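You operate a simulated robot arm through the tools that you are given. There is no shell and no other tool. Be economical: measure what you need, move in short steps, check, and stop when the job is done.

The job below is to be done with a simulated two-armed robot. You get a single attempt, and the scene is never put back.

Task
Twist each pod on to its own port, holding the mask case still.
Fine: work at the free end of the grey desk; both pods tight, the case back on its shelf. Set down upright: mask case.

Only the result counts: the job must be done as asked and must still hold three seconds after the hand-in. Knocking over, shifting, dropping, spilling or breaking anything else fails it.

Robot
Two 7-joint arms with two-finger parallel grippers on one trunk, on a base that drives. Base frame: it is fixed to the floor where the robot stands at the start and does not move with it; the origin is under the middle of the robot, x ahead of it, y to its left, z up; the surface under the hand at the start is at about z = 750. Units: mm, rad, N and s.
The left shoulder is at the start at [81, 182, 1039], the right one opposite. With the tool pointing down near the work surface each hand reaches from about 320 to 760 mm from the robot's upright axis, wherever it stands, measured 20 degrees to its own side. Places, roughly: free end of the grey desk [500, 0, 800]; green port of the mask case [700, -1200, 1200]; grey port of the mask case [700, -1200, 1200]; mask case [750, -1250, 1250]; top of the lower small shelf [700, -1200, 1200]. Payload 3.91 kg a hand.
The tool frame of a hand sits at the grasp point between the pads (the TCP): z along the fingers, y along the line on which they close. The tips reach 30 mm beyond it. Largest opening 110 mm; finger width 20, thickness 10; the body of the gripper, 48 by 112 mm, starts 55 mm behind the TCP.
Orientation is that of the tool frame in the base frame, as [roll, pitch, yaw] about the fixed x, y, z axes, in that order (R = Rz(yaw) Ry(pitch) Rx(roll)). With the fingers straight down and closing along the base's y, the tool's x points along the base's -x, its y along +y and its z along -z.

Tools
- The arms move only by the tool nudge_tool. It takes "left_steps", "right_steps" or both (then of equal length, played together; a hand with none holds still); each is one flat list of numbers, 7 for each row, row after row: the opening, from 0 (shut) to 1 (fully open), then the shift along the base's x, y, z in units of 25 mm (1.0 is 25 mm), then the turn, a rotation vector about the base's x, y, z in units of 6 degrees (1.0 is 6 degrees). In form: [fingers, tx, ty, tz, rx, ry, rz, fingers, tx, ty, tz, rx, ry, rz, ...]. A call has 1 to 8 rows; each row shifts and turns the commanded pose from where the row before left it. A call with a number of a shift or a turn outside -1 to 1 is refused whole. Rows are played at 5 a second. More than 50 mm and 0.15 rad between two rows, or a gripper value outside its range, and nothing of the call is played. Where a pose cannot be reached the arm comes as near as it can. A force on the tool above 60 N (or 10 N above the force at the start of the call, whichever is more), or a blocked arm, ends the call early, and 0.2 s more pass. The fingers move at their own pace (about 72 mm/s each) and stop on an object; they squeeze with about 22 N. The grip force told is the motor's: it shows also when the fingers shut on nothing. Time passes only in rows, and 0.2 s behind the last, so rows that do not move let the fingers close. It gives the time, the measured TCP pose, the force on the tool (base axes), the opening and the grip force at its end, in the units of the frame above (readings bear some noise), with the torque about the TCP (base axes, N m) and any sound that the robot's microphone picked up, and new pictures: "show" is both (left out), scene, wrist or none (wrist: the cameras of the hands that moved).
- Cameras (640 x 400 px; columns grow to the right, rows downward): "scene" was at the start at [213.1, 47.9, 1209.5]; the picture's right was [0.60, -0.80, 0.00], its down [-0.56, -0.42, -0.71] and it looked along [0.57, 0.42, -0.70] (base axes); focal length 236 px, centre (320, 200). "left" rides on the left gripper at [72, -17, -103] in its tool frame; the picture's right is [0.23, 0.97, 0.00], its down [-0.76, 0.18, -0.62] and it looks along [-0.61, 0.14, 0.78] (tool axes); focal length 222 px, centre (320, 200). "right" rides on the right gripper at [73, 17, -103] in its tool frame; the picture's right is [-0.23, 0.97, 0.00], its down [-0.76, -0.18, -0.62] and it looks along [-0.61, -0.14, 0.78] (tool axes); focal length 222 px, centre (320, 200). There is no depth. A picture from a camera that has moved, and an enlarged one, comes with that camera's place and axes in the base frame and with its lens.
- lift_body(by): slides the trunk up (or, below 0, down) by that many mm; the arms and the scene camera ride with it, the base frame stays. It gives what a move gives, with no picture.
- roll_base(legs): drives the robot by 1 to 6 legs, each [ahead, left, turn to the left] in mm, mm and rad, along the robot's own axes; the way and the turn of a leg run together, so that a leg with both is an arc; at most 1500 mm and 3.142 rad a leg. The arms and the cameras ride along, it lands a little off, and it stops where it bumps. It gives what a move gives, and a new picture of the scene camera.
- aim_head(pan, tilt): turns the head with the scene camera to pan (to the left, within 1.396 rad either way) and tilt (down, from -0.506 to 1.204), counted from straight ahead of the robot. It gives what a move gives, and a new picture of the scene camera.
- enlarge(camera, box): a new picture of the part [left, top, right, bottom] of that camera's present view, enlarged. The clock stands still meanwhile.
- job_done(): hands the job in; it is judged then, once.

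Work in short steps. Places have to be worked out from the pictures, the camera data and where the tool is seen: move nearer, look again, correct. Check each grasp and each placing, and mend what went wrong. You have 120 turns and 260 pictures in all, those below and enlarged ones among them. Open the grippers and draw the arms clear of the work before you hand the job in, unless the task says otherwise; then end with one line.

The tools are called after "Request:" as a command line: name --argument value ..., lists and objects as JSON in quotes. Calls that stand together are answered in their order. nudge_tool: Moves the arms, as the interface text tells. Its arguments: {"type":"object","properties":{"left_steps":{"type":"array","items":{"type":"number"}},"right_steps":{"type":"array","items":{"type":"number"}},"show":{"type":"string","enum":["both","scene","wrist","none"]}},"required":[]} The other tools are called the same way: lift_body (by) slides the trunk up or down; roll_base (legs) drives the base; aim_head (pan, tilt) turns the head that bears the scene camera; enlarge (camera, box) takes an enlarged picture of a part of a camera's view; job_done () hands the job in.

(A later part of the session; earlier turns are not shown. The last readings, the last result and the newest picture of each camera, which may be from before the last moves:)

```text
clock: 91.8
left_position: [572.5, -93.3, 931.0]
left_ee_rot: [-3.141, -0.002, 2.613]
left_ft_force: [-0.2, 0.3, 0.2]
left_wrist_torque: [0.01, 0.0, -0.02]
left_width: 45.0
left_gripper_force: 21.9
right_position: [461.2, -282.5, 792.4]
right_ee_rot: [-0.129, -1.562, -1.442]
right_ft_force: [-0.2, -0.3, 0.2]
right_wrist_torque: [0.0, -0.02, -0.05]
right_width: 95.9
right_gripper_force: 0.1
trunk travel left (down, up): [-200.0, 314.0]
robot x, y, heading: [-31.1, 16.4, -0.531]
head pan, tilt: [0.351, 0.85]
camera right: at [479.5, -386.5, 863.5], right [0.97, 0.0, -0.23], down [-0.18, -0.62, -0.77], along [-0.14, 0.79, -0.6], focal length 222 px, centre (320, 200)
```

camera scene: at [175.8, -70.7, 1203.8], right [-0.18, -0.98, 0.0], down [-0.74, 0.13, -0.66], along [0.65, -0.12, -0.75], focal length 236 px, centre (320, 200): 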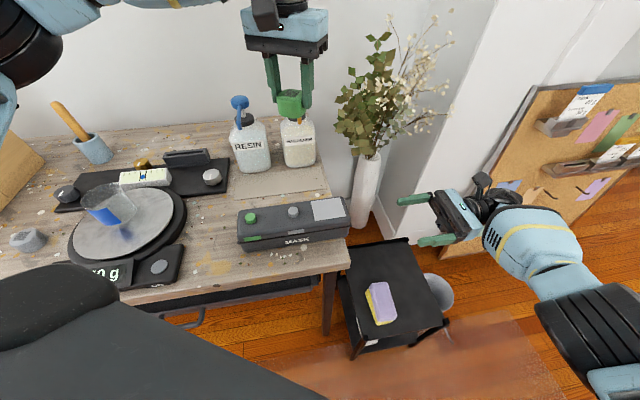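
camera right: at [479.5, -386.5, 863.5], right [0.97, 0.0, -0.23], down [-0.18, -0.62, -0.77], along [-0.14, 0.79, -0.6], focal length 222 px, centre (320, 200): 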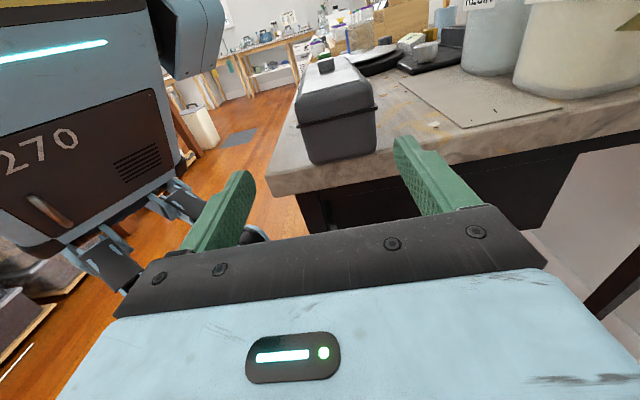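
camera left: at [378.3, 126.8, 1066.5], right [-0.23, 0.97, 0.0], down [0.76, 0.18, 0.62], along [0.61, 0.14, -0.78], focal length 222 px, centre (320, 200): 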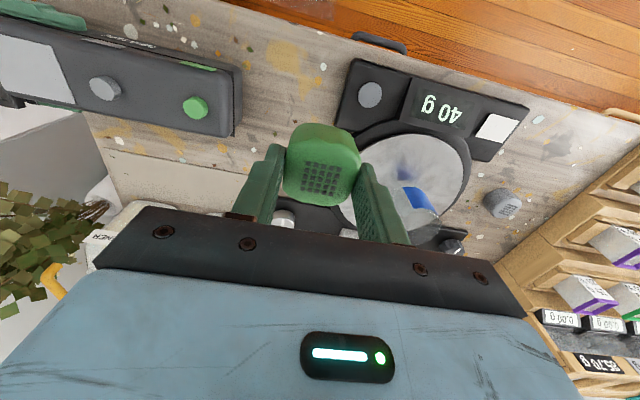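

Reach is fine now. The case centre is at x≈476. I shift +15 in x and lower to z 782, then advance to y≈-137.

Request:
nudge_tool --right_steps '[0.87, 0.6, 0, -0.4, 0, 0, 0, 0.87, 0, 1, 0, 0, 0, 0, 0.87, 0, 1, 0, 0, 0, 0, 0.87, 0, 1, 0, 0, 0, 0]' --show "wrist"

```text
clock: 92.8
left_position: [572.9, -93.3, 932.8]
left_ee_rot: [-3.141, 0.001, 2.612]
left_ft_force: [0.1, 0.5, -0.2]
left_wrist_torque: [0.02, -0.01, 0.02]
left_width: 45.5
left_gripper_force: 22.4
right_position: [475.6, -208.5, 783.2]
right_ee_rot: [0.011, -1.561, -1.583]
right_ft_force: [0.1, -0.1, 0.2]
right_wrist_torque: [-0.02, -0.06, 0.03]
right_width: 95.7
right_gripper_force: 0.0
trunk travel left (down, up): [-200.0, 314.0]
robot x, y, heading: [-29.2, 16.4, -0.534]
head pan, tilt: [0.351, 0.85]
camera right: at [494.0, -312.9, 855.4], right [0.97, 0.0, -0.23], down [-0.18, -0.62, -0.77], along [-0.14, 0.79, -0.6], focal length 222 px, centre (320, 200)
```

right: 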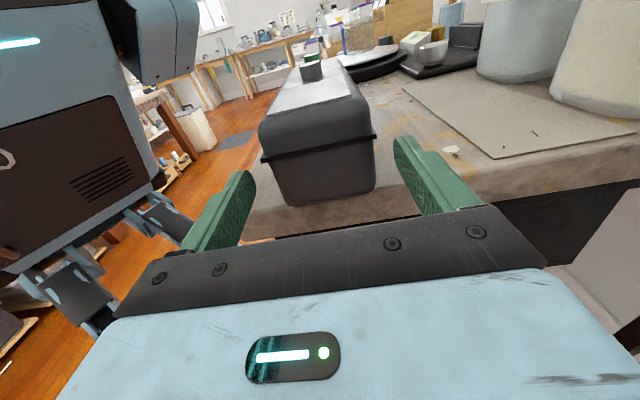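

Aligned. I advance 68 mm and close.

Request:
nudge_tool --right_steps '[0.87, 0, 0.9, 0, 0, 0, 0, 0.87, 0, 0.9, 0, 0, 0, 0, 0.87, 0, 0.9, 0, 0, 0, 0, 0, 0, 0, 0, 0, 0, 0, 0, 0, 0, 0, 0, 0, 0, 0, 0, 0, 0, 0, 0, 0]' --show "both"

Request:
enlarge --camera "scene" --box '[200, 170, 400, 290]'

```text
clock: 94.2
left_position: [571.7, -94.3, 930.5]
left_ee_rot: [3.141, -0.001, 2.613]
left_ft_force: [-0.2, 0.6, -0.1]
left_wrist_torque: [0.02, 0.02, 0.02]
left_width: 45.3
left_gripper_force: 22.5
right_position: [477.2, -140.1, 783.0]
right_ee_rot: [0.058, -1.561, -1.629]
right_ft_force: [1.3, 0.9, 1.1]
right_wrist_torque: [-0.2, 0.02, 0.04]
right_width: 71.9
right_gripper_force: 22.7
trunk travel left (down, up): [-200.0, 314.0]
robot x, y, heading: [-29.7, 14.5, -0.531]
head pan, tilt: [0.351, 0.85]
camera scene: at [201.9, -87.2, 1099.1], right [-0.18, -0.98, 0.0], down [-0.74, 0.13, -0.66], along [0.65, -0.12, -0.75], focal length 236 px, centre (320, 200)
camera right: at [495.0, -245.3, 854.6], right [0.97, 0.0, -0.23], down [-0.18, -0.62, -0.77], along [-0.14, 0.79, -0.6], focal length 222 px, centre (320, 200)
```

scene: 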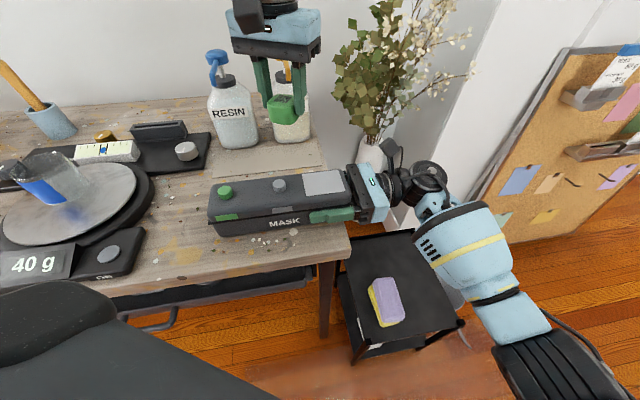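
right: 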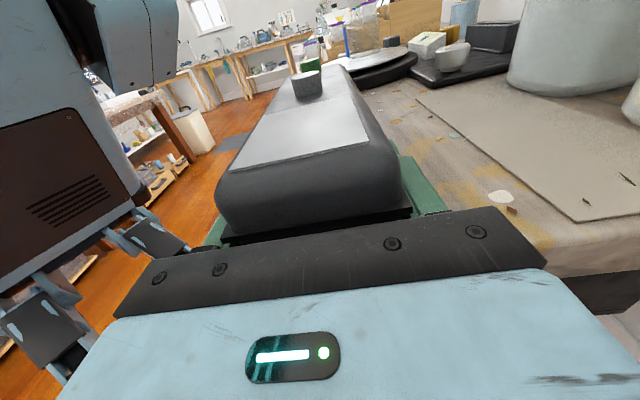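

```text
3.20 times, centred on (300, 230) of scene
camera zoom: at [201.9, -87.2, 1099.1], right [-0.18, -0.98, 0.0], down [-0.74, 0.13, -0.66], along [0.65, -0.12, -0.75], focal length 756 px, centre (384, 104)
```

zoom: 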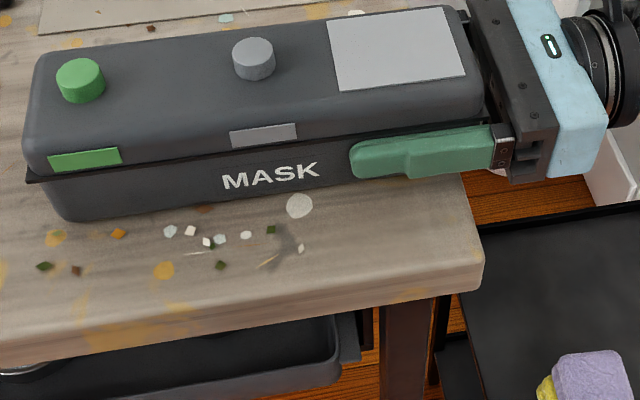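

The case is held. I look through the left wrist camera for the ports.

Request:
enlarge --camera "left" --box '[160, 0, 480, 200]'

```text
2.00 times, centred on (320, 100) of left
camera zoom: at [501.6, -71.3, 1034.0], right [0.3, 0.96, 0.0], down [0.75, -0.23, 0.62], along [0.6, -0.18, -0.78], focal length 444 px, centre (320, 400)
```

zoom: 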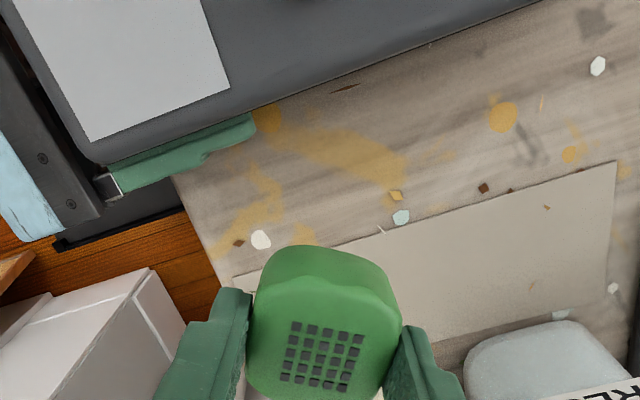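

I move the left hand so the green port comes into its view, just behind the pod.

Request:
nudge_tool --left_steps '[0, -0.5, 0.9, 0, 0, 0, 0, 0, -0.5, 0.9, 0, 0, 0, 0, 0, -0.5, 0.9, 0, 0, 0, 0, 0, -0.5, 0.9, 0, 0, 0, 0]' --show "none"

Request:
enlarge --camera "left" --box '[160, 40, 480, 240]'

```text
clock: 95.2
left_position: [522.4, -4.6, 933.3]
left_ee_rot: [-3.141, 0.002, 2.612]
left_ft_force: [0.5, 0.1, 0.2]
left_wrist_torque: [-0.02, 0.0, -0.03]
left_width: 45.0
left_gripper_force: 22.0
right_position: [476.3, -141.1, 783.4]
right_ee_rot: [0.043, -1.562, -1.612]
right_ft_force: [-0.6, 1.0, 3.9]
right_wrist_torque: [-0.32, 0.04, -0.08]
right_width: 71.8
right_gripper_force: 21.9
trunk travel left (down, up): [-200.0, 314.0]
robot x, y, heading: [-32.7, 13.4, -0.527]
head pan, tilt: [0.351, 0.85]
```

```text
2.00 times, centred on (320, 140) of left
camera zoom: at [451.8, 18.1, 1035.4], right [0.3, 0.96, 0.0], down [0.75, -0.23, 0.62], along [0.6, -0.18, -0.78], focal length 444 px, centre (320, 320)
```

zoom: 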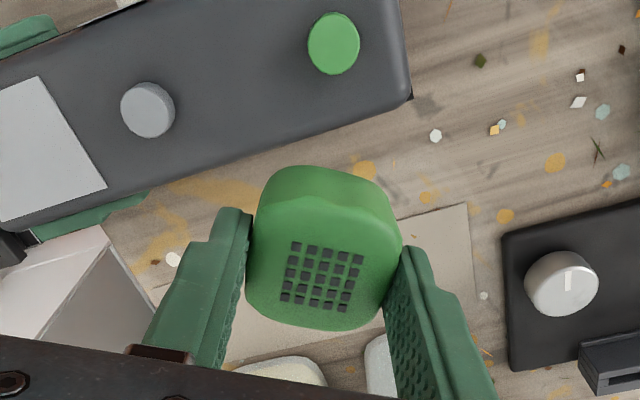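

The ports are at about (476.5,16) and (476.3,-67.6); the pod centre sits about 2 mm from the TCP. I move above the green port and lower to just above it.

Request:
nudge_tool --left_steps '[0, -0.89, 0.385, 0, 0, 0, 0, 0, -0.89, 0.385, 0, 0, 0, 0, 0, 0, 0, -0.9, 0, 0, 0, 0, 0, 0, -0.9, 0, 0, 0, 0, 0, 0, 0, 0, 0, 0]' --show "none"

Request:
enlarge --camera "right" --box '[200, 0, 440, 150]'

Request:
enlarge --camera "scene" --box '[170, 120, 350, 240]'

```text
clock: 96.4
left_position: [477.2, 13.4, 889.9]
left_ee_rot: [-3.141, 0.001, 2.612]
left_ft_force: [1.0, -0.3, 0.5]
left_wrist_torque: [0.01, 0.01, 0.0]
left_width: 45.3
left_gripper_force: 22.3
right_position: [475.9, -141.2, 782.7]
right_ee_rot: [0.048, -1.563, -1.618]
right_ft_force: [-1.7, -0.2, 3.4]
right_wrist_torque: [-0.14, 0.02, 0.03]
right_width: 72.0
right_gripper_force: 22.3
trunk travel left (down, up): [-200.0, 314.0]
robot x, y, heading: [-31.5, 19.1, -0.529]
head pan, tilt: [0.351, 0.85]
```

```text
2.67 times, centred on (320, 75) of right
camera zoom: at [494.7, -245.6, 854.6], right [0.97, 0.0, -0.23], down [-0.18, -0.62, -0.77], along [-0.14, 0.79, -0.6], focal length 592 px, centre (320, 533)
```

zoom: 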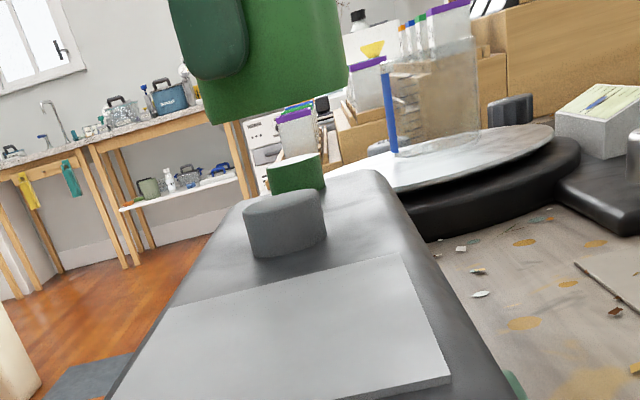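

```text
3.33 times, centred on (260, 180) of scene
camera zoom: at [201.5, -87.4, 1099.2], right [-0.18, -0.98, 0.0], down [-0.74, 0.13, -0.66], along [0.65, -0.12, -0.75], focal length 788 px, centre (520, 267)
```

zoom: 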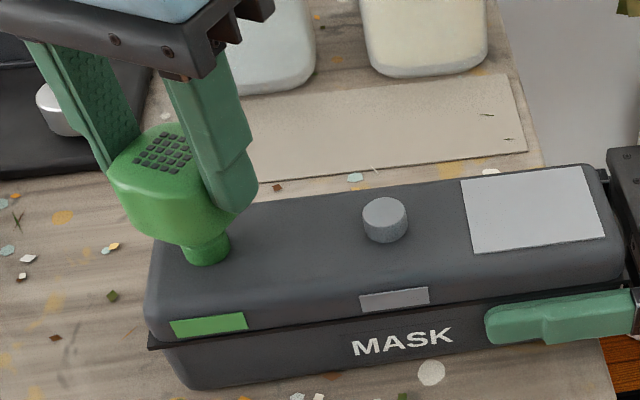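

The pod hovers above the green port. I pre-rotate it +54° counter-clockwise to gain twisting range, correct for the pod's offset, then lower gently.

Request:
nudge_tool --left_steps '[0, 0, 0, 0, 0, 0, 1, 0, 0, 0, 0, 0, 0, 1, 0, 0, 0, 0, 0, 0, 1, 0, 0, 0, 0, 0, 0, 1, 0, 0, 0, 0, 0, 0, 1, 0, 0, 0, 0, 0, 0, 1, 0, 0, 0, 0, 0, 0, 1, 0, 0.04, 0.13, 0, 0, 0, 1]' --show "none"

Request:
nudge_tool --left_steps '[0, 0, 0, 0, 0, 0, 1, 0, 0, 0, -0.3, 0, 0, 0, 0, 0, 0, -0.3, 0, 0, 0, 0, 0, 0, -0.15, 0, 0, 0, 0, 0, 0, 0, 0, 0, 0]' --show "none"

Request:
enlarge --camera "right" --box '[200, 0, 440, 150]'

Request:
enlarge --camera "scene" --box '[170, 120, 350, 240]'

```text
clock: 98.2
left_position: [479.1, 17.9, 886.5]
left_ee_rot: [3.141, 0.0, -2.83]
left_ft_force: [0.2, -0.2, -0.6]
left_wrist_torque: [-0.05, -0.02, 0.01]
left_width: 45.2
left_gripper_force: 22.2
right_position: [475.9, -141.0, 782.1]
right_ee_rot: [0.051, -1.562, -1.619]
right_ft_force: [-1.3, 0.7, 3.1]
right_wrist_torque: [-0.04, 0.03, 0.03]
right_width: 71.7
right_gripper_force: 21.9
trunk travel left (down, up): [-200.0, 314.0]
robot x, y, heading: [-29.4, 15.4, -0.533]
head pan, tilt: [0.351, 0.85]
```

```text
clock: 99.4
left_position: [478.5, 17.8, 868.3]
left_ee_rot: [-3.138, 0.004, -2.729]
left_ft_force: [5.5, 2.9, 17.4]
left_wrist_torque: [-0.07, -0.04, 0.03]
left_width: 45.6
left_gripper_force: 22.3
right_position: [476.5, -141.3, 782.8]
right_ee_rot: [0.081, -1.56, -1.652]
right_ft_force: [-0.8, -1.0, 0.1]
right_wrist_torque: [0.09, -0.14, -0.39]
right_width: 71.8
right_gripper_force: 21.9
trunk travel left (down, up): [-200.0, 314.0]
robot x, y, heading: [-30.7, 13.8, -0.528]
head pan, tilt: [0.351, 0.85]
```

```text
2.67 times, centred on (320, 75) of right
camera zoom: at [494.5, -245.7, 854.7], right [0.97, 0.0, -0.23], down [-0.18, -0.62, -0.77], along [-0.14, 0.79, -0.6], focal length 592 px, centre (320, 533)
```

zoom: 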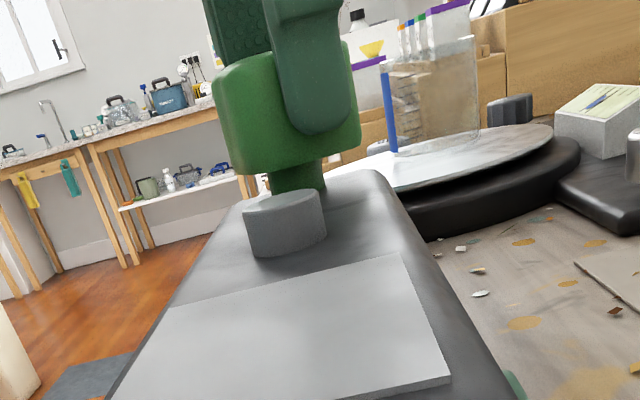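

```text
3.33 times, centred on (260, 180) of scene
camera zoom: at [201.2, -87.2, 1099.3], right [-0.18, -0.98, 0.0], down [-0.74, 0.13, -0.66], along [0.65, -0.12, -0.75], focal length 788 px, centre (520, 267)
```

zoom: 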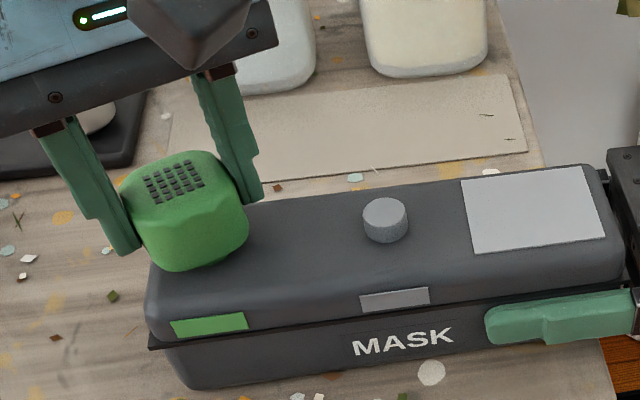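

Contact on the port (17 N) with a side force towards +x,+y. I yield 1.5 mm that way and begin twisting clockwise with light pressure, watching z.

Request:
nudge_tool --left_steps '[0, 0.06, 0.03, 0, 0, 0, 0, 0, 0, 0, 0, 0, 0, -1, 0, 0, 0, 0, 0, 0, -1, 0, 0, 0, -0.04, 0, 0, -1, 0, 0, 0, -0.04, 0, 0, -1]' --show "none"

Request:
enlarge --camera "right" --box '[200, 0, 440, 150]'

```text
clock: 100.6
left_position: [480.3, 17.4, 866.2]
left_ee_rot: [-3.141, 0.002, 3.134]
left_ft_force: [6.9, -8.7, 25.2]
left_wrist_torque: [-0.38, 0.01, 0.13]
left_width: 45.5
left_gripper_force: 22.1
right_position: [476.7, -142.1, 783.1]
right_ee_rot: [0.131, -1.562, -1.698]
right_ft_force: [1.5, 5.3, -0.5]
right_wrist_torque: [-0.73, -0.15, -0.03]
right_width: 72.1
right_gripper_force: 21.9
trunk travel left (down, up): [-200.0, 314.0]
robot x, y, heading: [-29.7, 18.1, -0.526]
head pan, tilt: [0.351, 0.85]
```

```text
2.67 times, centred on (320, 75) of right
camera zoom: at [494.4, -245.6, 854.7], right [0.97, 0.0, -0.23], down [-0.18, -0.62, -0.77], along [-0.14, 0.79, -0.6], focal length 592 px, centre (320, 533)
```

zoom: 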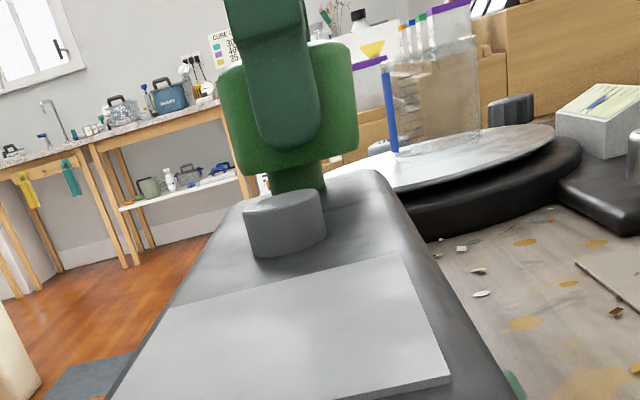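

Request:
enlarge --camera "scene" --box '[190, 150, 290, 220]'

```text
5.71 times, centred on (240, 185) of scene
camera zoom: at [201.2, -87.7, 1099.3], right [-0.18, -0.98, 0.0], down [-0.74, 0.13, -0.66], along [0.65, -0.12, -0.75], focal length 1350 px, centre (777, 286)
```

zoom: 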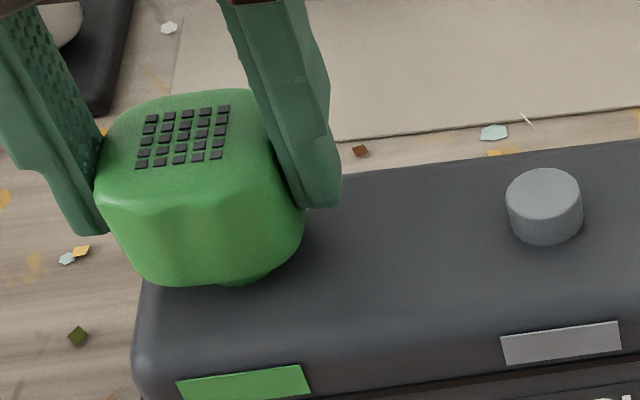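

The scene view suggests the pod sits about 2–4 mm too far to +y, which agrees with the force (-y). I lift 4 mm, shift -y 3 mm, and lower again.

Request:
nudge_tool --left_steps '[0, 0, 0, 0.24, 0, 0, 0, 0, 0, -0.12, 0, 0, 0, 0, 0, 0, 0, -0.16, 0, 0, 0, 0, 0, 0, -0.1, 0, 0, 0, 0, 0, 0, -0.06, 0, 0, 0, 0, 0, 0, 0, 0, 0, 0]' --show "none"

Request:
enlarge --camera "scene" --box '[190, 150, 290, 220]'

```text
clock: 102.0
left_position: [479.9, 15.1, 865.9]
left_ee_rot: [3.141, -0.001, 3.137]
left_ft_force: [-5.7, -1.3, 1.4]
left_wrist_torque: [-0.01, 0.26, 0.0]
left_width: 45.3
left_gripper_force: 21.9
right_position: [476.1, -142.3, 783.5]
right_ee_rot: [0.003, -1.56, -1.574]
right_ft_force: [3.4, -0.5, 1.8]
right_wrist_torque: [0.65, 0.17, -0.52]
right_width: 71.8
right_gripper_force: 22.0
trunk travel left (down, up): [-200.0, 314.0]
robot x, y, heading: [-35.0, 18.1, -0.529]
head pan, tilt: [0.351, 0.85]
```

```text
5.71 times, centred on (240, 185) of scene
camera zoom: at [201.5, -87.6, 1099.2], right [-0.18, -0.98, 0.0], down [-0.74, 0.13, -0.66], along [0.65, -0.12, -0.75], focal length 1350 px, centre (777, 286)
```

zoom: 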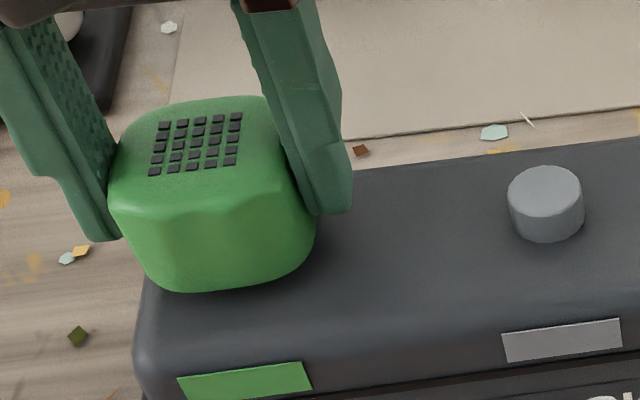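

Engaged: the vertical force vanished and only a side force remains (-5.7 in x). I yield 1.5 mm in -x, lower 2 mm more, and look.

Request:
nudge_tool --left_steps '[0, -0.06, -0.02, 0, 0, 0, 0, 0, 0, 0, -0.08, 0, 0, 0, 0, 0, 0, 0, 0, 0, 0]' --show "none"

Request:
enlarge --camera "right" --box '[200, 0, 440, 150]'

```text
clock: 102.8
left_position: [480.0, 14.9, 861.7]
left_ee_rot: [3.142, 0.001, 3.136]
left_ft_force: [0.8, 0.7, 0.1]
left_wrist_torque: [-0.02, -0.02, 0.01]
left_width: 45.3
left_gripper_force: 22.0
right_position: [476.5, -141.1, 783.4]
right_ee_rot: [0.064, -1.562, -1.633]
right_ft_force: [1.2, -1.1, 2.6]
right_wrist_torque: [0.53, -0.01, -0.18]
right_width: 72.0
right_gripper_force: 22.6
trunk travel left (down, up): [-200.0, 314.0]
robot x, y, heading: [-31.3, 14.2, -0.533]
head pan, tilt: [0.351, 0.85]
```

```text
2.67 times, centred on (320, 75) of right
camera zoom: at [494.9, -245.8, 854.6], right [0.97, 0.0, -0.23], down [-0.18, -0.62, -0.77], along [-0.14, 0.79, -0.6], focal length 592 px, centre (320, 533)
```

zoom: 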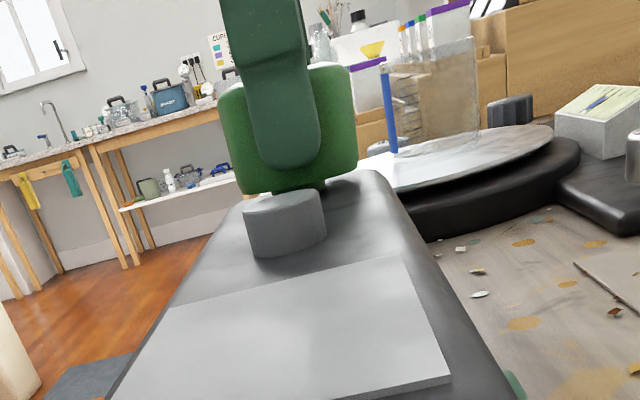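

No forces, and the pod slid onto the port. I lower until it meets the seat.

Request:
nudge_tool --left_steps '[0, 0, 0, -0.08, 0, 0, 0, 0, 0, 0, -0.08, 0, 0, 0, 0, 0, 0, 0, 0, 0, 0]' --show "none"

```text
clock: 103.6
left_position: [477.7, 16.5, 859.3]
left_ee_rot: [-3.138, 0.001, 3.137]
left_ft_force: [-5.0, -1.1, 22.6]
left_wrist_torque: [0.08, -0.35, 0.0]
left_width: 45.2
left_gripper_force: 21.8
right_position: [476.0, -140.9, 783.5]
right_ee_rot: [0.083, -1.561, -1.653]
right_ft_force: [7.9, 1.5, -0.4]
right_wrist_torque: [0.57, -0.07, -1.18]
right_width: 72.0
right_gripper_force: 22.1
trunk travel left (down, up): [-200.0, 314.0]
robot x, y, heading: [-28.2, 17.4, -0.531]
head pan, tilt: [0.351, 0.85]
```

Seated (22 N). I ease the pressure slightly and twist clockwise 48°, watching torque and sound.

Request:
nudge_tool --left_steps '[0, 0, 0, 0.04, 0, 0, 0, 0, 0, 0, 0, 0, 0, -1, 0, 0, 0, 0, 0, 0, -1, 0, 0, 0, 0, 0, 0, -1, 0, 0, 0, 0, 0, 0, -1, 0, 0, 0, 0, 0, 0, -1, 0, 0, 0, 0, 0, 0, -1]' --show "none"

```text
clock: 105.2
left_position: [477.9, 14.4, 857.8]
left_ee_rot: [3.141, 0.0, 2.507]
left_ft_force: [-7.3, -6.3, 13.8]
left_wrist_torque: [-0.4, -0.24, 0.02]
left_width: 45.0
left_gripper_force: 21.9
right_position: [476.5, -142.6, 783.1]
right_ee_rot: [-0.011, -1.562, -1.557]
right_ft_force: [6.0, 4.9, -1.4]
right_wrist_torque: [-0.37, 0.45, -1.2]
right_width: 71.9
right_gripper_force: 21.6
trunk travel left (down, up): [-200.0, 314.0]
robot x, y, heading: [-27.5, 17.7, -0.53]
head pan, tilt: [0.351, 0.85]
```

Slight descent and little torque so far. I yield a little towards -x,-y and continue twisting.

Request:
nudge_tool --left_steps '[0, -0.05, -0.05, 0, 0, 0, -1, 0, 0, 0, 0, 0, 0, -1, 0, 0, 0, 0, 0, 0, -1, 0, 0, 0, 0, 0, 0, -1, 0, 0, 0, 0, 0, 0, -1, 0, 0, 0, 0, 0, 0, -1, 0, 0, 0, 0, 0, 0, -1, 0, 0, 0, 0, 0, 0, 0]' --show "wrist"

Request:
enlarge --camera "scene" --box '[190, 150, 290, 220]'

```text
clock: 107.0
left_position: [479.0, 15.2, 858.6]
left_ee_rot: [3.141, -0.001, 1.772]
left_ft_force: [-0.3, -5.2, 0.1]
left_wrist_torque: [-0.41, -0.24, 0.01]
left_width: 45.1
left_gripper_force: 22.7
right_position: [477.1, -141.3, 782.6]
right_ee_rot: [0.017, -1.561, -1.587]
right_ft_force: [1.2, 5.1, 1.0]
right_wrist_torque: [-0.08, 0.32, -0.22]
right_width: 71.9
right_gripper_force: 21.8
trunk travel left (down, up): [-200.0, 314.0]
robot x, y, heading: [-29.8, 13.7, -0.53]
head pan, tilt: [0.351, 0.85]
camera left: at [447.0, 83.1, 960.7], right [0.91, 0.42, 0.0], down [0.33, -0.71, 0.62], along [0.26, -0.57, -0.78], focal length 222 px, centre (320, 200)
```

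left: 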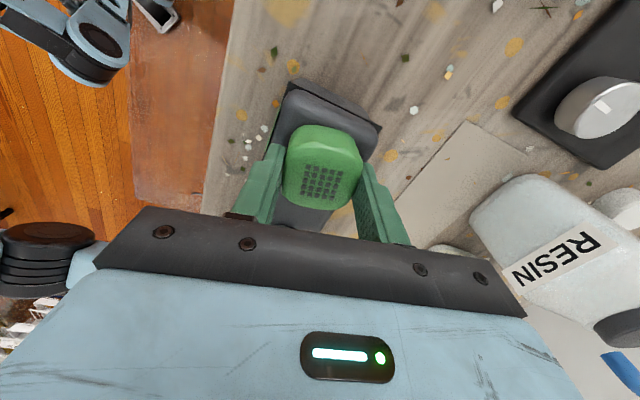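

```text
5.71 times, centred on (240, 185) of scene
camera zoom: at [201.9, -87.5, 1099.0], right [-0.18, -0.98, 0.0], down [-0.74, 0.13, -0.66], along [0.65, -0.12, -0.75], focal length 1350 px, centre (777, 286)
```

zoom: 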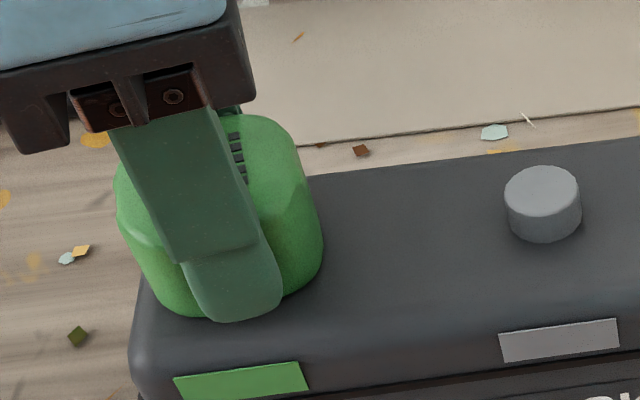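

Vertical force dropped as it turned, so it seems to be drawing down. I continue the twist while following slightly downwards.

Request:
nudge_tool --left_steps '[0, 0, -0.04, -0.02, 0, 0, -1, 0, 0, 0, -0.02, 0, 0, -1, 0, 0, 0, -0.02, 0, 0, -1, 0, 0, 0, 0, 0, 0, -1, 0, 0, 0, 0, 0, 0, -1, 0, 0, 0, 0, 0, 0, -1, 0, 0, 0, 0, 0, 0, -1, 0, 0, 0, 0, 0, 0, -1]' --show "none"

```text
clock: 108.8
left_position: [478.4, 13.2, 856.4]
left_ee_rot: [-3.14, -0.002, 0.934]
left_ft_force: [-9.4, 10.9, 16.9]
left_wrist_torque: [0.33, 0.36, -0.01]
left_width: 45.2
left_gripper_force: 22.2
right_position: [478.1, -142.5, 782.2]
right_ee_rot: [0.073, -1.564, -1.646]
right_ft_force: [7.6, -7.6, -3.0]
right_wrist_torque: [0.15, -0.07, -1.18]
right_width: 71.9
right_gripper_force: 22.2
trunk travel left (down, up): [-200.0, 314.0]
robot x, y, heading: [-28.8, 18.0, -0.527]
head pan, tilt: [0.351, 0.85]
```

Still little twist torque. I correct for the pod's offset and continue.

Request:
nudge_tool --left_steps '[0, -0.06, 0.06, 0.03, 0, 0, -1, 0, 0, 0, 0, 0, 0, -1, 0, 0, 0, 0, 0, 0, -1, 0, 0, 0, 0, 0, 0, -1, 0, 0, 0, 0, 0, 0, -1, 0, 0, 0, 0, 0, 0, -1, 0, 0, 0, 0, 0, 0, -1, 0, 0, 0, 0, 0, 0, -1]' --show "none"

```text
clock: 110.6
left_position: [475.8, 15.3, 858.1]
left_ee_rot: [3.141, 0.001, 0.095]
left_ft_force: [-2.4, -3.5, -7.7]
left_wrist_torque: [0.21, 0.07, 0.06]
left_width: 45.2
left_gripper_force: 22.4
right_position: [477.7, -141.7, 783.6]
right_ee_rot: [0.13, -1.56, -1.698]
right_ft_force: [2.1, 1.4, 6.5]
right_wrist_torque: [0.65, 0.07, -0.45]
right_width: 72.0
right_gripper_force: 22.1
trunk travel left (down, up): [-200.0, 314.0]
robot x, y, heading: [-27.6, 13.5, -0.525]
head pan, tilt: [0.351, 0.85]
```

The pod now pulls the hand down (-7.7 N): the thread has engaged. I continue and follow downwards.

Request:
nudge_tool --left_steps '[0, 0, 0, -0.04, 0, 0, -1, 0, 0, 0, -0.015, 0, 0, -1, 0, 0, 0, -0.015, 0, 0, -1, 0, 0, 0, -0.015, 0, 0, -1, 0, 0, 0, -0.015, 0, 0, -1, 0, 0, 0, -0.015, 0, 0, -1, 0, 0, 0, -0.015, 0, 0, -1, 0, 0, 0, -0.015, 0, 0, -1]' --show "wrist"

```text
clock: 112.4
left_position: [475.6, 13.9, 853.7]
left_ee_rot: [3.139, -0.001, -0.742]
left_ft_force: [-0.4, 4.5, 1.4]
left_wrist_torque: [0.16, 0.06, -0.05]
left_width: 45.8
left_gripper_force: 22.3
right_position: [476.3, -140.8, 782.7]
right_ee_rot: [0.036, -1.562, -1.604]
right_ft_force: [0.6, -7.0, 1.7]
right_wrist_torque: [-0.06, 0.11, 0.04]
right_width: 71.8
right_gripper_force: 21.8
trunk travel left (down, up): [-200.0, 314.0]
robot x, y, heading: [-29.6, 16.1, -0.53]
head pan, tilt: [0.351, 0.85]
camera left: at [541.7, -21.0, 957.3], right [-0.49, -0.87, 0.0], down [-0.68, 0.38, 0.62], along [-0.54, 0.3, -0.78], focal length 222 px, centre (320, 200)
```

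left: 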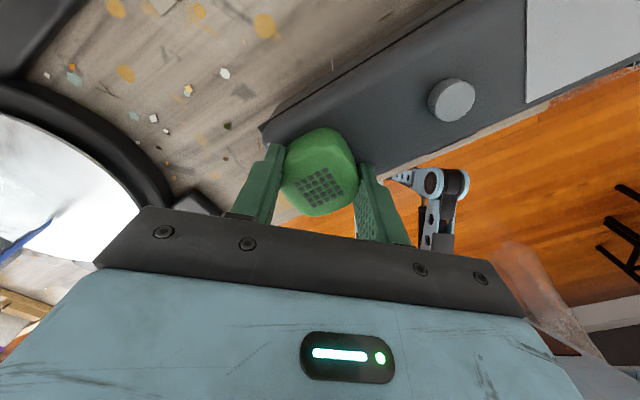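

The pod has turned relative to the fingers, so it slipped, perhaps because it is getting tight. I inspect it from both cameras.

Request:
enlarge --camera "right" --box '[220, 0, 400, 112]'

Request:
enlarge --camera "scene" --box '[190, 150, 290, 220]'

```text
3.56 times, centred on (310, 56) of right
camera zoom: at [494.4, -244.4, 854.3], right [0.97, 0.01, -0.23], down [-0.17, -0.62, -0.77], along [-0.15, 0.79, -0.6], focal length 790 px, centre (356, 712)
```

zoom: 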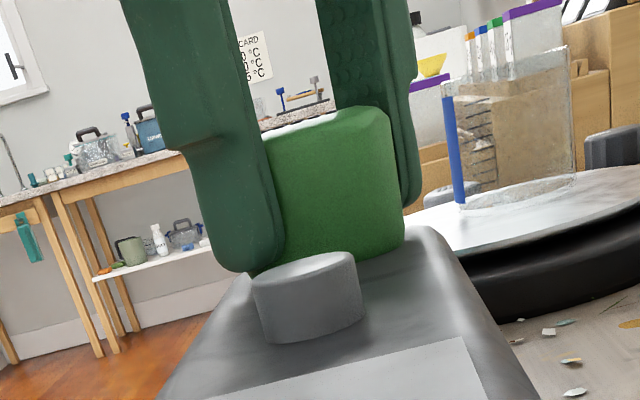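

```text
5.71 times, centred on (240, 185) of scene
camera zoom: at [201.7, -87.6, 1099.0], right [-0.18, -0.98, 0.0], down [-0.74, 0.13, -0.66], along [0.65, -0.12, -0.75], focal length 1350 px, centre (777, 286)
```

zoom: 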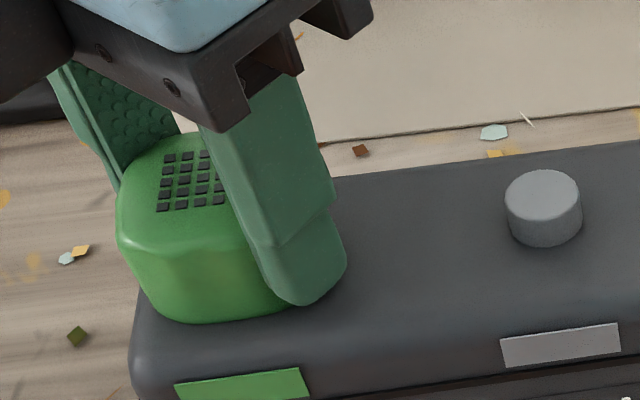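

It appears seated on the lid. I regrasp aligned with the pod's flats (turn back +22°), then twist on to check tightness.

Request:
nudge_tool --left_steps '[0.6, 0, 0, 0, 0, 0, 0, 0.6, 0, 0, 0, 0, 0, 0, 0.6, 0, 0, 0, 0, 0, 0.95, 0.6, 0, 0, 0, 0, 0, 0.95, 0.6, 0, 0, 0, 0, 0, 0.95, 0.6, 0, 0, 0, 0, 0, 0.95, 0, 0, 0, 0, 0, 0, 0, 0, 0, 0, 0, 0, 0, 0]' --show "wrist"

```text
clock: 114.2
left_position: [476.6, 15.4, 854.6]
left_ee_rot: [3.14, 0.0, -0.341]
left_ft_force: [-1.0, -3.1, -0.6]
left_wrist_torque: [-0.04, 0.02, 0.0]
left_width: 48.4
left_gripper_force: 22.5
right_position: [477.0, -141.3, 781.9]
right_ee_rot: [0.007, -1.56, -1.577]
right_ft_force: [0.7, 1.3, -0.4]
right_wrist_torque: [0.02, -0.01, 0.0]
right_width: 71.8
right_gripper_force: 22.2
trunk travel left (down, up): [-200.0, 314.0]
robot x, y, heading: [-29.9, 22.2, -0.528]
head pan, tilt: [0.351, 0.85]
camera left: at [550.7, 7.2, 956.7], right [-0.11, -0.99, 0.0], down [-0.78, 0.09, 0.62], along [-0.62, 0.07, -0.78], focal length 222 px, centre (320, 200)
```

left: 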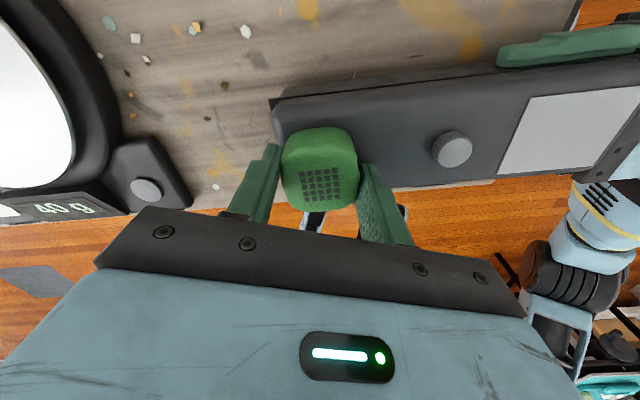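

Regrasped with the mesh aligned. I twist clockwise 24° and read the torque.

Request:
nudge_tool --left_steps '[0, 0, 0, 0, 0, 0, 0, 0, 0, 0, 0, 0, 0, -1, 0, 0, 0, 0, 0, 0, -1, 0, 0, 0, 0, 0, 0, -1, 0, 0, 0, 0, 0, 0, -1]' --show "wrist"

```text
clock: 115.4
left_position: [475.8, 14.2, 854.1]
left_ee_rot: [-3.14, 0.004, -0.76]
left_ft_force: [2.7, 9.9, -0.5]
left_wrist_torque: [0.26, -0.07, 0.03]
left_width: 45.0
left_gripper_force: 21.3
right_position: [476.1, -141.9, 782.9]
right_ee_rot: [-0.014, -1.561, -1.555]
right_ft_force: [-1.7, -9.1, 0.3]
right_wrist_torque: [0.21, -0.15, 0.42]
right_width: 72.1
right_gripper_force: 22.7
trunk travel left (down, up): [-200.0, 314.0]
robot x, y, heading: [-31.1, 18.0, -0.531]
head pan, tilt: [0.351, 0.85]
camera left: at [540.7, -22.9, 956.6], right [-0.51, -0.86, 0.0], down [-0.67, 0.4, 0.62], along [-0.54, 0.32, -0.78], focal length 222 px, centre (320, 200)
```

left: 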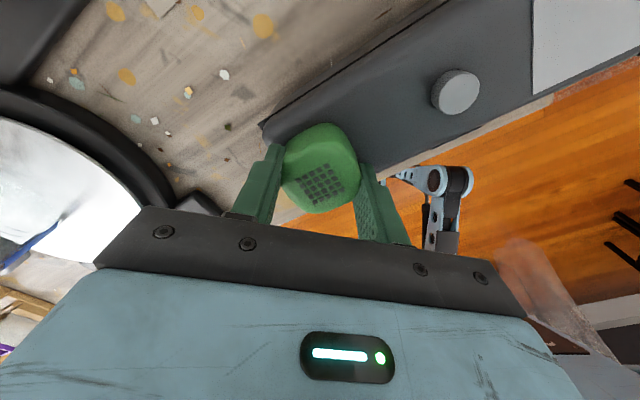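

The pod did not turn. The fingers have now settled on narrower flats (45 mm), so I twist 18° more to see whether it holds or slips.

Request:
nudge_tool --left_steps '[0, 0, 0.1, 0, 0, 0, 0, 0, 0, 0, 0, 0, 0, -1, 0, 0, 0, 0, 0, 0, -1, 0, 0, 0, 0, 0, 0, -1]' --show "wrist"

```text
clock: 116.4
left_position: [475.5, 17.8, 854.4]
left_ee_rot: [-3.139, 0.004, -1.073]
left_ft_force: [-1.4, 20.7, 5.6]
left_wrist_torque: [0.47, -0.02, 0.94]
left_width: 48.1
left_gripper_force: 22.3
right_position: [477.3, -143.8, 782.9]
right_ee_rot: [-0.055, -1.563, -1.52]
right_ft_force: [2.1, -19.0, 0.1]
right_wrist_torque: [0.21, -0.13, -0.93]
right_width: 72.1
right_gripper_force: 22.1
trunk travel left (down, up): [-200.0, 314.0]
robot x, y, heading: [-26.8, 16.2, -0.532]
head pan, tilt: [0.351, 0.85]
camera left: at [525.2, -36.9, 956.6], right [-0.75, -0.66, 0.0], down [-0.52, 0.58, 0.63], along [-0.41, 0.47, -0.78], focal length 222 px, centre (320, 200)
```

left: 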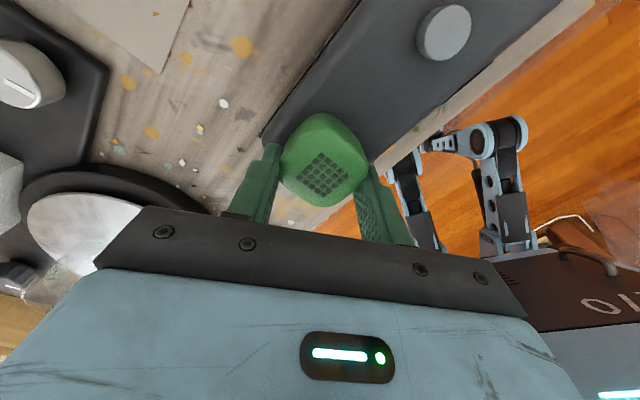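

The torque rose to 0.94 N·m with the pod stationary, so the green pod is tight. I release and rise.

Request:
nudge_tool --left_steps '[0.7, 0, 0, 0, 0, 0, 0, 0.7, 0, -0.08, 0, 0, 0, 0, 0.7, 0, 0, 0.6, 0, 0, 0, 0.7, 0, 0, 0.9, 0, 0, 0, 0.7, 0, 0, 0.9, 0, 0, 0, 0.7, 0, 0, 0.9, 0, 0, 0]' --show "none"

Request:
enlarge --camera "scene" --box '[190, 150, 350, 250]'

Request:
enlarge --camera "right" --box '[220, 0, 400, 112]'

```text
clock: 117.8
left_position: [475.8, 15.8, 936.4]
left_ee_rot: [-3.141, 0.001, -1.075]
left_ft_force: [-0.3, 0.7, -0.4]
left_wrist_torque: [0.02, -0.02, -0.03]
left_width: 77.2
left_gripper_force: 0.0
right_position: [477.0, -141.6, 783.4]
right_ee_rot: [0.006, -1.561, -1.575]
right_ft_force: [-1.0, -1.0, 0.2]
right_wrist_torque: [-0.29, 0.04, -0.02]
right_width: 71.9
right_gripper_force: 22.4
trunk travel left (down, up): [-200.0, 314.0]
robot x, y, heading: [-30.3, 19.3, -0.528]
head pan, tilt: [0.351, 0.85]
```

```text
4.00 times, centred on (270, 200) of scene
camera zoom: at [201.8, -87.5, 1099.1], right [-0.18, -0.98, 0.0], down [-0.74, 0.13, -0.66], along [0.65, -0.12, -0.75], focal length 945 px, centre (520, 200)
```

zoom: 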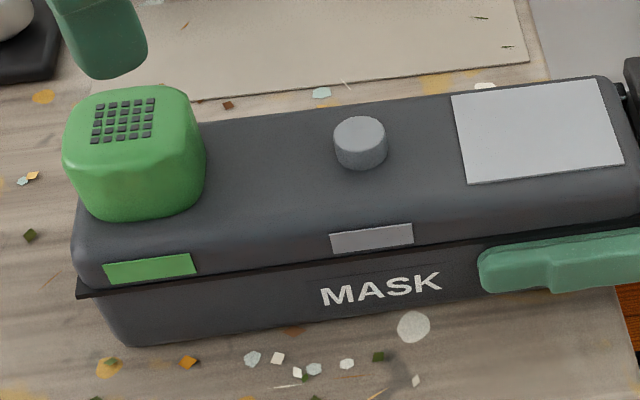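

```text
3.56 times, centred on (310, 56) of right
camera zoom: at [494.9, -245.8, 854.4], right [0.97, 0.0, -0.23], down [-0.18, -0.62, -0.77], along [-0.14, 0.79, -0.6], focal length 790 px, centre (356, 712)
```

zoom: 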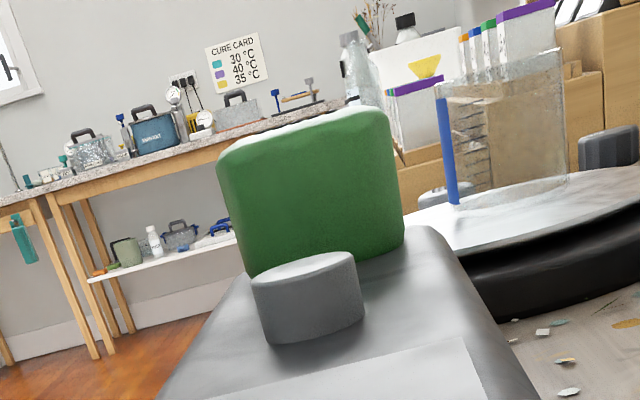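

The green pod is flush and the case has not moved. I carry the left hand back to the grey pod at about (543,493), unwinding its yaw on the way.

Request:
nudge_tool --left_steps '[0.7, 0, 0.95, 0.4, 0, 0, 1, 0.7, 0, 0.95, 0.4, 0, 0, 1, 0.7, 0, 0.95, 0.2, 0, 0, 1, 0.7, 0, 0.95, 0, 0, 0, 1, 0.7, 0, 0.95, 0, 0, 0, 1, 0.7, 0, 0.95, 0, 0, 0, 1, 0.7, 0, 0.95, 0, 0, 0, 1, 0.7, 0, 0.95, 0, 0, 0, 1]' --show "none"

Request:
nudge_tool --left_steps '[0.7, 0, 0.95, 0, 0, 0, 1, 0.7, 0, 0.95, 0, 0, 0, 1, 0.7, 0, 0.95, 0, 0, 0, 1, 0.7, 0, 0.95, 0, 0, 0, 1, 0.7, 0, 0.95, 0, 0, 0, 1, 0.7, 0, 0.95, 0, 0, 0, 1, 0.7, 0, 0.95, 0, 0, 0, 1, 0.7, 0, 0.95, 0, 0, 0, 1]' --show "none"

Request:
nudge_tool --left_steps '[0.7, 0.6, 0.9, 0, 0, 0, 1, 0.7, 0.6, 0.9, 0, 0, 0, 1, 0.7, 0.6, 0.9, 0, 0, 0, 1, 0.7, 0.6, 0.9, 0, 0, 0, 1, 0.7, 0, 0, -0.8, 0, 0, 1, 0.7, 0, 0, -0.8, 0, 0, 1]' --show "wrist"

```text
clock: 119.6
left_position: [476.3, 206.9, 962.4]
left_ee_rot: [-3.141, -0.002, -0.233]
left_ft_force: [-0.1, -0.3, -0.6]
left_wrist_torque: [0.0, 0.01, 0.02]
left_width: 76.8
left_gripper_force: 0.1
right_position: [477.5, -141.8, 783.3]
right_ee_rot: [-0.005, -1.562, -1.565]
right_ft_force: [0.2, 1.2, 0.9]
right_wrist_torque: [0.1, -0.07, 0.01]
right_width: 71.7
right_gripper_force: 22.1
trunk travel left (down, up): [-200.0, 314.0]
robot x, y, heading: [-28.4, 17.0, -0.532]
head pan, tilt: [0.351, 0.85]
```

```text
clock: 121.4
left_position: [480.8, 396.2, 962.3]
left_ee_rot: [3.139, -0.001, 0.603]
left_ft_force: [0.8, -0.2, -0.4]
left_wrist_torque: [0.01, -0.01, -0.01]
left_width: 76.9
left_gripper_force: 0.1
right_position: [477.3, -141.5, 783.1]
right_ee_rot: [-0.001, -1.562, -1.569]
right_ft_force: [-0.1, -0.4, 0.4]
right_wrist_torque: [0.1, -0.09, 0.09]
right_width: 71.8
right_gripper_force: 21.2
trunk travel left (down, up): [-200.0, 314.0]
robot x, y, heading: [-28.9, 16.4, -0.531]
head pan, tilt: [0.351, 0.85]
```

```text
clock: 122.8
left_position: [536.3, 485.9, 920.4]
left_ee_rot: [-3.141, 0.002, 1.231]
left_ft_force: [-0.3, 0.1, 0.0]
left_wrist_torque: [0.02, -0.03, 0.01]
left_width: 76.9
left_gripper_force: 0.0
right_position: [477.2, -141.6, 784.1]
right_ee_rot: [0.006, -1.562, -1.574]
right_ft_force: [0.4, 0.5, 0.2]
right_wrist_torque: [0.0, -0.02, 0.01]
right_width: 72.0
right_gripper_force: 21.8
trunk travel left (down, up): [-200.0, 314.0]
robot x, y, heading: [-29.4, 16.6, -0.528]
head pan, tilt: [0.351, 0.85]
camera left: at [545.4, 561.2, 1023.2], right [0.99, -0.11, 0.0], down [-0.09, -0.78, 0.62], along [-0.07, -0.62, -0.78], focal length 222 px, centre (320, 200)
```

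left: 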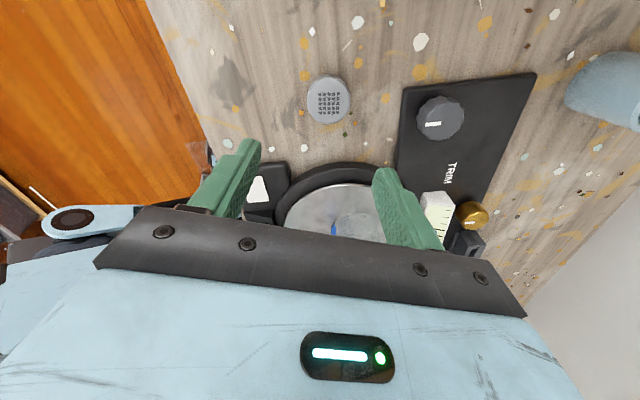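

The grey pod is at (546,493.5). I centre over it and descend to TCP z≈794.

Request:
nudge_tool --left_steps '[0.7, 0.4, 0.31, -0.9, 0, 0, 0, 0.7, 0, 0, -0.9, 0, 0, 0, 0.7, 0, 0, -0.9, 0, 0, 0, 0.7, 0, 0, -0.9, 0, 0, 0]' --show "wrist"

```text
clock: 123.8
left_position: [546.1, 492.9, 829.8]
left_ee_rot: [3.14, 0.0, 1.23]
left_ft_force: [-0.4, -0.1, -0.6]
left_wrist_torque: [0.03, -0.04, -0.02]
left_width: 76.9
left_gripper_force: 0.1
right_position: [477.4, -141.0, 782.4]
right_ee_rot: [0.003, -1.562, -1.572]
right_ft_force: [1.0, 0.5, 0.9]
right_wrist_torque: [0.02, 0.0, -0.04]
right_width: 71.7
right_gripper_force: 21.9
trunk travel left (down, up): [-200.0, 314.0]
robot x, y, heading: [-28.9, 16.7, -0.527]
head pan, tilt: [0.351, 0.85]
camera left: at [555.0, 567.6, 931.7], right [0.99, -0.11, 0.0], down [-0.09, -0.78, 0.62], along [-0.07, -0.62, -0.78], focal length 222 px, centre (320, 200)
```

left: 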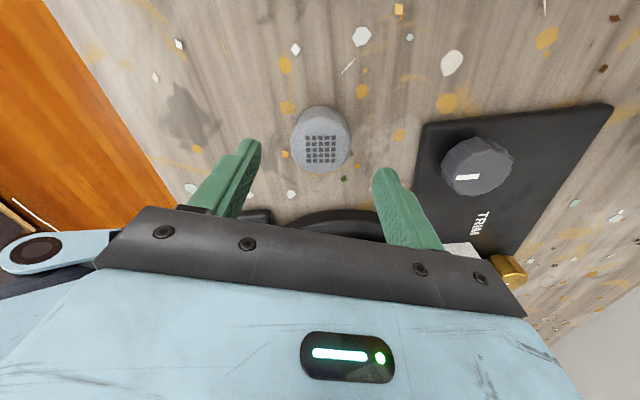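

Aligned. I descend 36 mm more and close.

Request:
nudge_tool --left_steps '[0.7, 0, 0, -0.72, 0, 0, 0, 0.7, 0, 0, -0.72, 0, 0, 0, 0, 0, 0, 0, 0, 0, 0, 0, 0, 0, 0, 0, 0, 0, 0, 0, 0, 0, 0, 0, 0]' --show "wrist"

```text
clock: 125.0
left_position: [544.3, 493.7, 795.6]
left_ee_rot: [-3.142, 0.001, 1.231]
left_ft_force: [1.0, 0.2, 0.5]
left_wrist_torque: [-0.02, 0.0, 0.01]
left_width: 43.5
left_gripper_force: 22.4
right_position: [476.2, -142.3, 783.5]
right_ee_rot: [0.003, -1.56, -1.572]
right_ft_force: [-0.4, -0.7, 0.3]
right_wrist_torque: [0.02, -0.01, -0.02]
right_width: 72.2
right_gripper_force: 22.1
trunk travel left (down, up): [-200.0, 314.0]
robot x, y, heading: [-28.8, 12.3, -0.53]
head pan, tilt: [0.351, 0.85]
camera left: at [553.7, 567.8, 898.2], right [0.99, -0.11, 0.0], down [-0.09, -0.78, 0.62], along [-0.07, -0.62, -0.78], focal length 222 px, centre (320, 200)
```

left: 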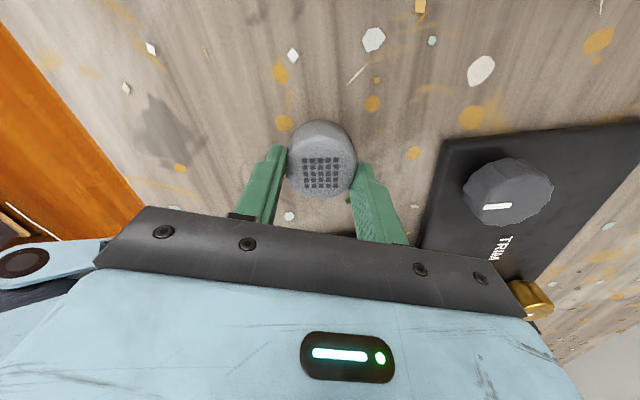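

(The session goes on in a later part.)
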